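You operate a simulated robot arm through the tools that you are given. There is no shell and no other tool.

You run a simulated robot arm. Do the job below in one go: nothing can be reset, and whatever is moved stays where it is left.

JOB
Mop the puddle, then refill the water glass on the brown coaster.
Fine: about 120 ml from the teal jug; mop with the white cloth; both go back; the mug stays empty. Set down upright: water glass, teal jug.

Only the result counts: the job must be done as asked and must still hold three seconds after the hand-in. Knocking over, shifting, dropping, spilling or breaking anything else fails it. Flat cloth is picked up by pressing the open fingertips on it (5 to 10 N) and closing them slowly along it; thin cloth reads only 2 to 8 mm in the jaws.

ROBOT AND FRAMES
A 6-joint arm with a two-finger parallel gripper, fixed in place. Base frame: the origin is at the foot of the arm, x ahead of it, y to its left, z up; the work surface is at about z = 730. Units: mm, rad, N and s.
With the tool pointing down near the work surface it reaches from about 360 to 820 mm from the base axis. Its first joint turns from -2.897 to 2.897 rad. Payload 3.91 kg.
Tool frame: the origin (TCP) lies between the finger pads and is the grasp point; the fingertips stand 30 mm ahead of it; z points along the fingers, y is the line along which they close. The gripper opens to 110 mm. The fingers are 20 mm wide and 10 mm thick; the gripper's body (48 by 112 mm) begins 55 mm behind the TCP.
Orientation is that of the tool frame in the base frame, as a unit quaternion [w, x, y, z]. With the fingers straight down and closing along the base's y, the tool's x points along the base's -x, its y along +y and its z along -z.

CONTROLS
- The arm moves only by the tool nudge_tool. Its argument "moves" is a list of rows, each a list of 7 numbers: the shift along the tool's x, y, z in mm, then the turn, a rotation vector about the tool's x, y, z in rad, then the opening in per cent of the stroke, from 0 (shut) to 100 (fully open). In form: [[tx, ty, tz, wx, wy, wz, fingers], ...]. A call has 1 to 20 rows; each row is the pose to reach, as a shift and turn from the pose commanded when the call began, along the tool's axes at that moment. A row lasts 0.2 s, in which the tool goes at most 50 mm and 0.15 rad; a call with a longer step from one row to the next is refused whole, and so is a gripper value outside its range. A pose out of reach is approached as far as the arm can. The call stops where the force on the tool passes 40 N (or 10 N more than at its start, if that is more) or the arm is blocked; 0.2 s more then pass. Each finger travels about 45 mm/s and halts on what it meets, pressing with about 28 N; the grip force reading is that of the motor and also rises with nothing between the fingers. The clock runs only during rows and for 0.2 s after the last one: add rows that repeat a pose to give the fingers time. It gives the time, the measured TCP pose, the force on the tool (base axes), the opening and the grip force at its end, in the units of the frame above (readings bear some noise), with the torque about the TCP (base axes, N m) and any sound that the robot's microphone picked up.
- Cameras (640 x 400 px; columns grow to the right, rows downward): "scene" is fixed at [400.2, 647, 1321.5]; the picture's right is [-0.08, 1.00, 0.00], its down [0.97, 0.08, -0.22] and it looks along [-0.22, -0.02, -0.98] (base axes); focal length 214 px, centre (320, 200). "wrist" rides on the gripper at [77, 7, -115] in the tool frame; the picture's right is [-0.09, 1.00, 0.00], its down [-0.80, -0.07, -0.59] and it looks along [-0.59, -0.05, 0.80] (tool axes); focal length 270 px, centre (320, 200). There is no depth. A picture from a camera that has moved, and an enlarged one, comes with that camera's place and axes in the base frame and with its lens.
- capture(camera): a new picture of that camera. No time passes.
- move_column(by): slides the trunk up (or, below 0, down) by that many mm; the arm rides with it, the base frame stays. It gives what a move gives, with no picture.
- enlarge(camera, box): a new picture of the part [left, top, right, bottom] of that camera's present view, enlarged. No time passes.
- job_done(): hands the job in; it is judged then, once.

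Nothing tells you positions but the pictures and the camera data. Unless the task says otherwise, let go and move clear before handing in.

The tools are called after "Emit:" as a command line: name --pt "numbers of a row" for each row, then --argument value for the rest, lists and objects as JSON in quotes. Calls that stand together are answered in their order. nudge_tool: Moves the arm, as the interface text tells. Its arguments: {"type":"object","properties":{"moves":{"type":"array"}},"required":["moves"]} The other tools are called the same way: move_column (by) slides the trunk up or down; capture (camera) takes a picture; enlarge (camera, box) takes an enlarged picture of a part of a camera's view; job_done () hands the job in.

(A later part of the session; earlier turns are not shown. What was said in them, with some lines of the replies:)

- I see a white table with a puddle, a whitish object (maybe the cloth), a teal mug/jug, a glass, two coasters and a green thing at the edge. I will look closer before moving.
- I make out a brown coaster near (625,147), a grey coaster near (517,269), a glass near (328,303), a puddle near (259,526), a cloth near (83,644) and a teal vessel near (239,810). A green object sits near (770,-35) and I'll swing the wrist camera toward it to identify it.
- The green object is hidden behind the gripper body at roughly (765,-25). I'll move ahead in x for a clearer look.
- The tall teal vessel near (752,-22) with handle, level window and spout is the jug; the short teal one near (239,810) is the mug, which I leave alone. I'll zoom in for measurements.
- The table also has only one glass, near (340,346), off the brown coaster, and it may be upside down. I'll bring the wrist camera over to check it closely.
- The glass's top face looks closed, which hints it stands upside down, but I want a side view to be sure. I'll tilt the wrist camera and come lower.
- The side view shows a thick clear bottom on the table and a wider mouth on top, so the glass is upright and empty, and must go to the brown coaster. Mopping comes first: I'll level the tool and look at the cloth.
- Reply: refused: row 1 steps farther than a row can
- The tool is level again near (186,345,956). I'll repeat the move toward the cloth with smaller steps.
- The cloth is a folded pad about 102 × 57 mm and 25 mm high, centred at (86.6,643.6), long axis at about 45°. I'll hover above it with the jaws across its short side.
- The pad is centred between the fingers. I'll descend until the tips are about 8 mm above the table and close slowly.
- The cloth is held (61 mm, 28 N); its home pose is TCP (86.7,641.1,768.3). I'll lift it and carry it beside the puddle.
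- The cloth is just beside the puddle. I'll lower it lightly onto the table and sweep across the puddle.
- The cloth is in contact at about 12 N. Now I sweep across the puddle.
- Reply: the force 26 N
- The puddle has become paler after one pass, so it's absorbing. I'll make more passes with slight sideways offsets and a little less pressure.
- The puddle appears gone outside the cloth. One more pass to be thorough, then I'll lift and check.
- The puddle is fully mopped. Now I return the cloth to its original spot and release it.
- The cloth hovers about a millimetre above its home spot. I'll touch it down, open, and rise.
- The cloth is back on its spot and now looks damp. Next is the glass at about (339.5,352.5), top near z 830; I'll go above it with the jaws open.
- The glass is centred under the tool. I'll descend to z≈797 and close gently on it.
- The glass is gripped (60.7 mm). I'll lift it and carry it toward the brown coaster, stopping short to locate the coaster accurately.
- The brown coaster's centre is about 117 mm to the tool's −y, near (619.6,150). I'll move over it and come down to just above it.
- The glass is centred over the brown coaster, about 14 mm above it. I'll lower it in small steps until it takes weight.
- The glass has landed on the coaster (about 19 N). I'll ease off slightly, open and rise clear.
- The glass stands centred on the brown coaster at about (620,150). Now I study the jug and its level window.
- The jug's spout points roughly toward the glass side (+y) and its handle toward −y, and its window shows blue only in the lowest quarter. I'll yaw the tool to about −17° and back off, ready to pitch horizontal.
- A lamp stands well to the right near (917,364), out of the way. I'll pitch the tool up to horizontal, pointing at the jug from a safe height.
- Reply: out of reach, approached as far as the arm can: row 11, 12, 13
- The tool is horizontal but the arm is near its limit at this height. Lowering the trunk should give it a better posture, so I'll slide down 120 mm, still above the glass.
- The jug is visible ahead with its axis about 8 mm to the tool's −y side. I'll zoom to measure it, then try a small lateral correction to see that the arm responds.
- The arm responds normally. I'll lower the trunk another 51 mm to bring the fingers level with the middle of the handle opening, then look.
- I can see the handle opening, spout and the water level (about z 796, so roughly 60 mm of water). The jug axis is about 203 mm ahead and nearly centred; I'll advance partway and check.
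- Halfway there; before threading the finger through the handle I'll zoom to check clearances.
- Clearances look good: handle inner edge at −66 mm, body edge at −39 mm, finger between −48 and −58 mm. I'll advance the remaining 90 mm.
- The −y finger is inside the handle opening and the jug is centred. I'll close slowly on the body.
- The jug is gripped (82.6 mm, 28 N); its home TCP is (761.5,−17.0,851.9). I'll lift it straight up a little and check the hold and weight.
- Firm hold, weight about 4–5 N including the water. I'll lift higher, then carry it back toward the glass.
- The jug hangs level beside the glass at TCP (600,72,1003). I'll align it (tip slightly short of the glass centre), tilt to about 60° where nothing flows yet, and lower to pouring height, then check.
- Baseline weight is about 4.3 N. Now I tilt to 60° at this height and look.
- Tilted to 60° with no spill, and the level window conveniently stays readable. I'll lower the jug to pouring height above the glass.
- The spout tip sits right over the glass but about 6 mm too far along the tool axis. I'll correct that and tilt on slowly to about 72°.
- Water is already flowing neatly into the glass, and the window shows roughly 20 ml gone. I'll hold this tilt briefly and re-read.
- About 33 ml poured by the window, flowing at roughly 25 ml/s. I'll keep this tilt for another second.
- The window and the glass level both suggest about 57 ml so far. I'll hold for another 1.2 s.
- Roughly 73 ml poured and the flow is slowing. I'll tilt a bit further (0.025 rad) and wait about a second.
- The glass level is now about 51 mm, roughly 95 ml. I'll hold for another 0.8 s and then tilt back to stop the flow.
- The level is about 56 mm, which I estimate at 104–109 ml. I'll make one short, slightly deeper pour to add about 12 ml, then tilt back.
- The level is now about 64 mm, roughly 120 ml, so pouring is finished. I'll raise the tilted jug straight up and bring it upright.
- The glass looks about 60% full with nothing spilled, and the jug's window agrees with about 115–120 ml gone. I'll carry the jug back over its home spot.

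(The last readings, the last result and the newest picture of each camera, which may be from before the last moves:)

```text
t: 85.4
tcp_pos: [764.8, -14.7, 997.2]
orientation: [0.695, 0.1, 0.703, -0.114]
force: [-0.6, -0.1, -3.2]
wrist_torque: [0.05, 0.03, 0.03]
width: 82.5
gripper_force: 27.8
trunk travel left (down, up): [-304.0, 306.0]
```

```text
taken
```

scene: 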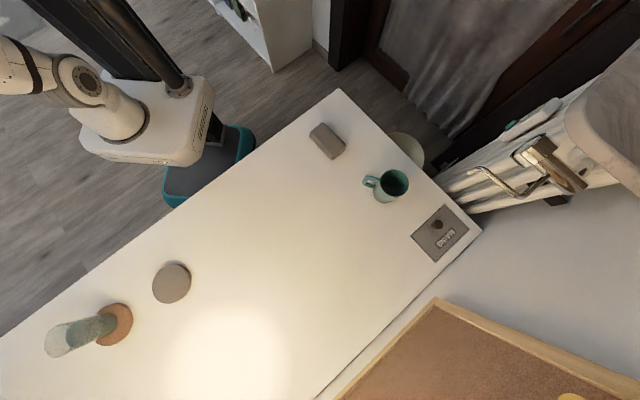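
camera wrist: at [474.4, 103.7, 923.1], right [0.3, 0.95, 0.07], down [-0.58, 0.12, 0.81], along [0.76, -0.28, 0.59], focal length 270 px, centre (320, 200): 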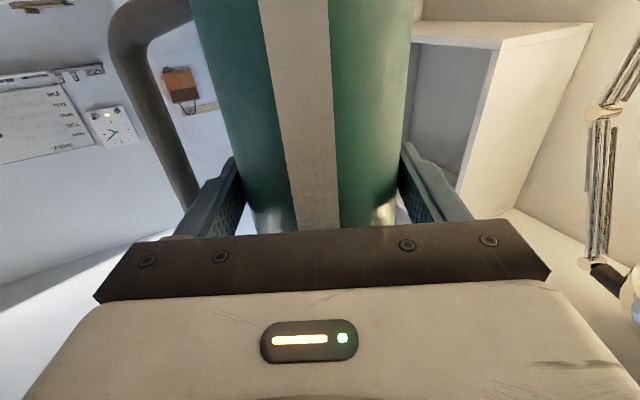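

I'm directly above the jug's home spot. I'll lower it, slowing near the table.

Emit:
nudge_tool --pt "35 0 0 0 0 0 50" --pt "70 0 0 0 0 0 50" --pt "105 0 0 0 0 0 50" --pt "125 0 0 0 0 0 50" --pt "136 0 0 0 0 0 50" --pt "140 0 0 0 0 0 50" --pt "140 0 0 0 0 0 50"

Emit:
nudge_tool --pt "1.5 0 0 0 0 0 50" --pt "3 0 0 0 0 0 50" --pt "3 0 0 0 0 0 50"

```text
t: 87.0
tcp_pos: [765.1, -19.6, 857.1]
orientation: [0.695, 0.101, 0.703, -0.113]
force: [0.1, -0.5, -3.6]
wrist_torque: [0.04, 0.0, 0.02]
width: 82.5
gripper_force: 27.9
trunk travel left (down, up): [-304.0, 306.0]
```

```text
t: 87.8
tcp_pos: [763.4, -19.1, 854.6]
orientation: [0.695, 0.102, 0.703, -0.114]
force: [0.8, -0.2, -4.4]
wrist_torque: [0.07, 0.01, -0.01]
width: 82.5
gripper_force: 27.9
trunk travel left (down, up): [-304.0, 306.0]
```

No contact yet; I'll go down another couple of millimetres.

Emit:
nudge_tool --pt "1 0 0 0 0 0 50" --pt "2 0 0 0 0 0 50" --pt "2 0 0 0 0 0 50"

```text
t: 88.6
tcp_pos: [764.3, -20.5, 853.9]
orientation: [0.695, 0.101, 0.703, -0.115]
force: [-1.1, -1.4, 0.8]
wrist_torque: [0.0, -0.04, -0.02]
width: 82.7
gripper_force: 27.4
trunk travel left (down, up): [-304.0, 306.0]
```

The jug is on the table at its original place. I'll settle it, open to 87 % (staying clear of the handle) and back straight out.

Emit:
nudge_tool --pt "0.5 0 0 0 0 0 50" --pt "0.5 0 0 0 0 0 72" --pt "0.5 0 0 0 0 0 77" --pt "0.5 0 0 0 0 0 82" --pt "0.5 0 0 0 0 0 87" --pt "0.5 0 0 0 0 0 87" --pt "0.5 0 0 0 0 0 87"

Emit:
capture --camera "wrist"

```text
t: 90.2
tcp_pos: [762.5, -18.9, 852.2]
orientation: [0.695, 0.101, 0.703, -0.114]
force: [0.2, 0.3, -0.6]
wrist_torque: [0.05, -0.01, -0.02]
width: 95.4
gripper_force: 0.0
trunk travel left (down, up): [-304.0, 306.0]
```

```text
taken
camera wrist: at [654.1, 20.9, 776.7], right [0.3, 0.95, 0.07], down [-0.58, 0.12, 0.81], along [0.76, -0.28, 0.59], focal length 270 px, centre (320, 200)
```

wrist: 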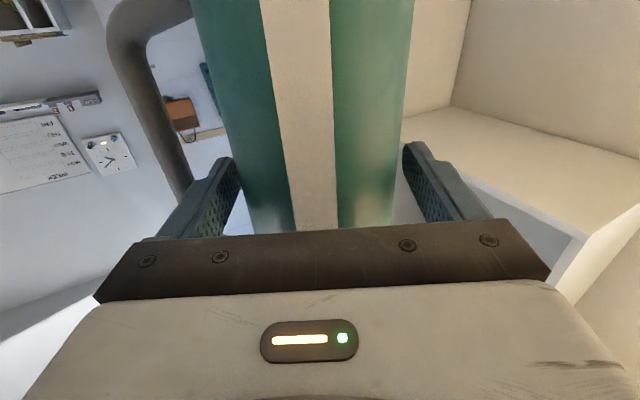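

Released cleanly. I'll back out along the approach line.

Emit:
nudge_tool --pt "0 0 -15 0 0 0 87" --pt "0 0 -35 0 0 0 87" --pt "0 0 -60 0 0 0 87" --pt "0 0 -90 0 0 0 87" --pt "0 0 -120 0 0 0 87" --pt "0 0 -150 0 0 0 87" --pt "0 0 -175 0 0 0 87" --pt "0 -1.5 -195 0 0 0 87" --pt "0 -1.5 -195 0 0 0 87"

Emit:
enlarge --camera "wrist" --box '[210, 0, 410, 150]'

Emit:
capture --camera "scene"

```text
t: 92.2
tcp_pos: [575.7, 40.6, 855.6]
orientation: [0.696, 0.101, 0.702, -0.113]
force: [-0.8, -0.5, 0.7]
wrist_torque: [0.01, 0.0, -0.01]
width: 95.5
gripper_force: 0.0
trunk travel left (down, up): [-304.0, 306.0]
```

```text
2.67 times, centred on (310, 75) of wrist
camera zoom: at [467.0, 79.4, 779.2], right [0.3, 0.95, 0.07], down [-0.58, 0.12, 0.81], along [0.76, -0.28, 0.59], focal length 721 px, centre (347, 533)
```

zoom: 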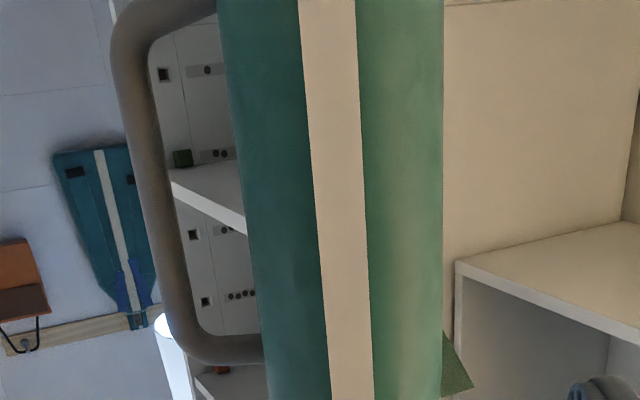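

```text
taken
```

scene: 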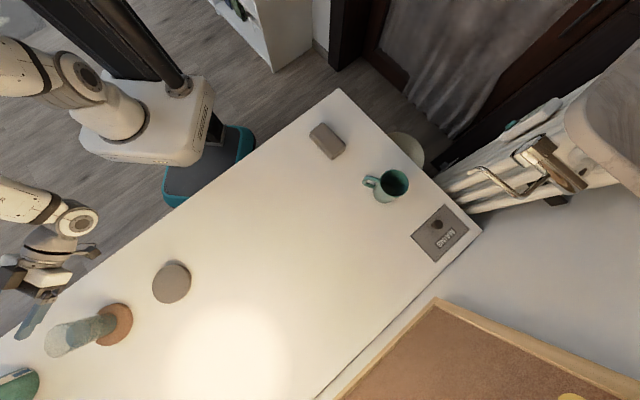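

The jug is back and untouched by the retreat. I'll raise the trunk and pitch the tool down again to verify levels in the jug and glass.

Emit:
move_column --by 171

Emit:
nudge_tool --pt "0 0 0 0 0.131 0 87" --pt "0 0 0 0 0.262 0 87" --pt "0 0 0 0 0.393 0 87" --pt "0 0 0 0 0.524 0 87" --pt "0 0 0 0 0.654 0 87" --pt "0 0 0 0 0.785 0 87" --pt "0 0 0 0 0.916 0 87" --pt "0 0 0 0 1.047 0 87" --pt "0 0 0 0 1.178 0 87" --pt "0 0 0 0 1.309 0 87" --pt "0 0 0 0 1.44 0 87" --pt "0 0 0 0 1.567 0 87" --pt "0 0 0 0 1.567 0 87"

Emit:
capture --camera "wrist"

```text
t: 94.1
tcp_pos: [576.9, 39.8, 1025.7]
orientation: [0.695, 0.102, 0.703, -0.114]
force: [0.4, -1.4, 0.2]
wrist_torque: [0.0, -0.02, 0.01]
width: 95.9
gripper_force: 0.1
trunk travel left (down, up): [-475.0, 135.0]
```

```text
t: 96.9
tcp_pos: [575.4, 39.3, 1026.2]
orientation: [-0.004, 0.152, 0.988, -0.009]
force: [-0.2, -0.4, -0.4]
wrist_torque: [0.0, 0.01, -0.02]
width: 96.0
gripper_force: 0.1
trunk travel left (down, up): [-475.0, 135.0]
```

```text
taken
camera wrist: at [504.9, 70.5, 1141.2], right [0.38, 0.92, -0.02], down [0.75, -0.3, 0.59], along [0.54, -0.24, -0.81], focal length 270 px, centre (320, 200)
```

wrist: 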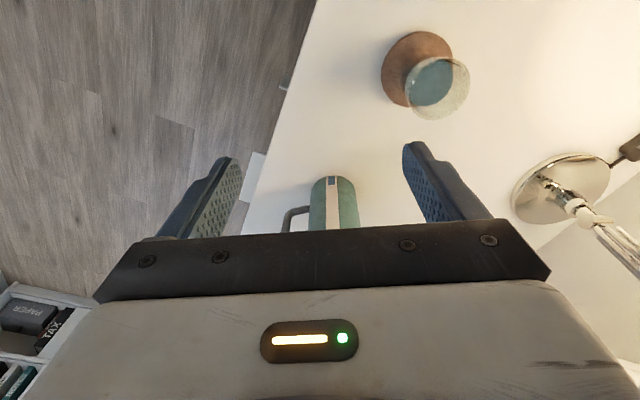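

Both are visible; I'll zoom in on the glass and the jug's window.

Emit:
enlarge --camera "wrist" --box '[360, 20, 490, 130]'

Emit:
enlarge --camera "wrist" --box '[280, 165, 380, 235]'

Emit:
enlarge --camera "scene" --box '[0, 260, 180, 400]'

```text
3.64 times, centred on (425, 75) of wrist
camera zoom: at [504.9, 70.5, 1141.2], right [0.38, 0.92, -0.02], down [0.75, -0.3, 0.59], along [0.54, -0.24, -0.81], focal length 983 px, centre (-62, 654)
```

zoom: 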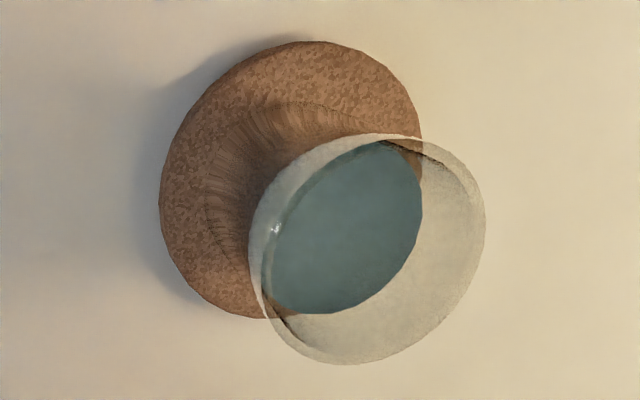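

```text
5.71 times, centred on (330, 200) of wrist
camera zoom: at [504.9, 70.5, 1141.2], right [0.38, 0.92, -0.02], down [0.75, -0.3, 0.59], along [0.54, -0.24, -0.81], focal length 1544 px, centre (263, 200)
```

zoom: 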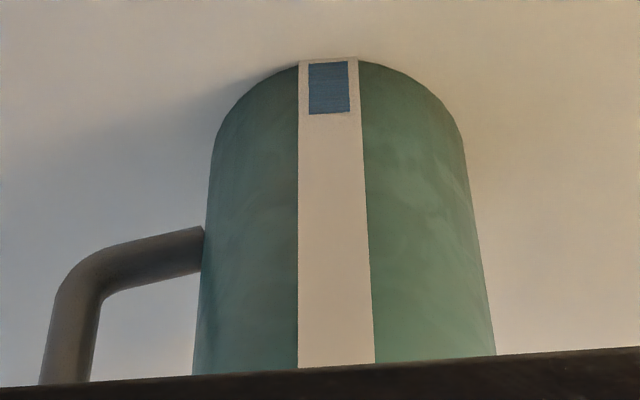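

```text
2.86 times, centred on (90, 330) of scene
camera zoom: at [400.2, 647.0, 1321.5], right [-0.08, 1.0, 0.0], down [0.97, 0.08, -0.22], along [-0.22, -0.02, -0.98], focal length 613 px, centre (977, -171)
```

zoom: 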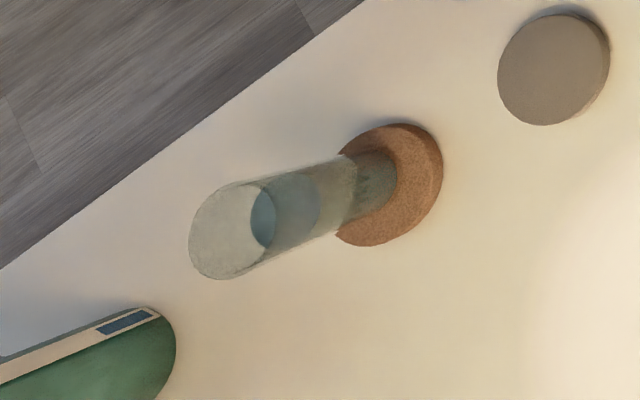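

The glass stands upright on the brown coaster, about 120 ml fuller by both the glass level and the jug's window. The jug is upright at its spot, the cloth is back, the puddle is gone and the mug is untouched. The arm is clear, so I'm handing in.

Emit:
job_done

```text
The job is handed in.
```

I mopped up the puddle, moved the glass onto the brown coaster and filled it with about 120 ml from the teal jug. I've handed the job in, but no verdict has come back.

- **Puddle:** Four passes with the white cloth left no visible trace. The cloth is back in its original place, now damp.
- **Glass:** It was standing upright and empty on the table, away from the coaster. I took "on the brown coaster" as where it should end up, so I moved it there before pouring. It stands upright and centred on the coaster.
- **Amount:** I estimated the 120 ml from the level in the glass and the drop in the jug's level window. The two agreed to within about 10 ml, and I had no exact measurement.
- **Jug:** It is upright again within about 3 mm of its original place. I saw no spills in the last pictures.
- **Mug:** I never touched it, and it stayed where it was.
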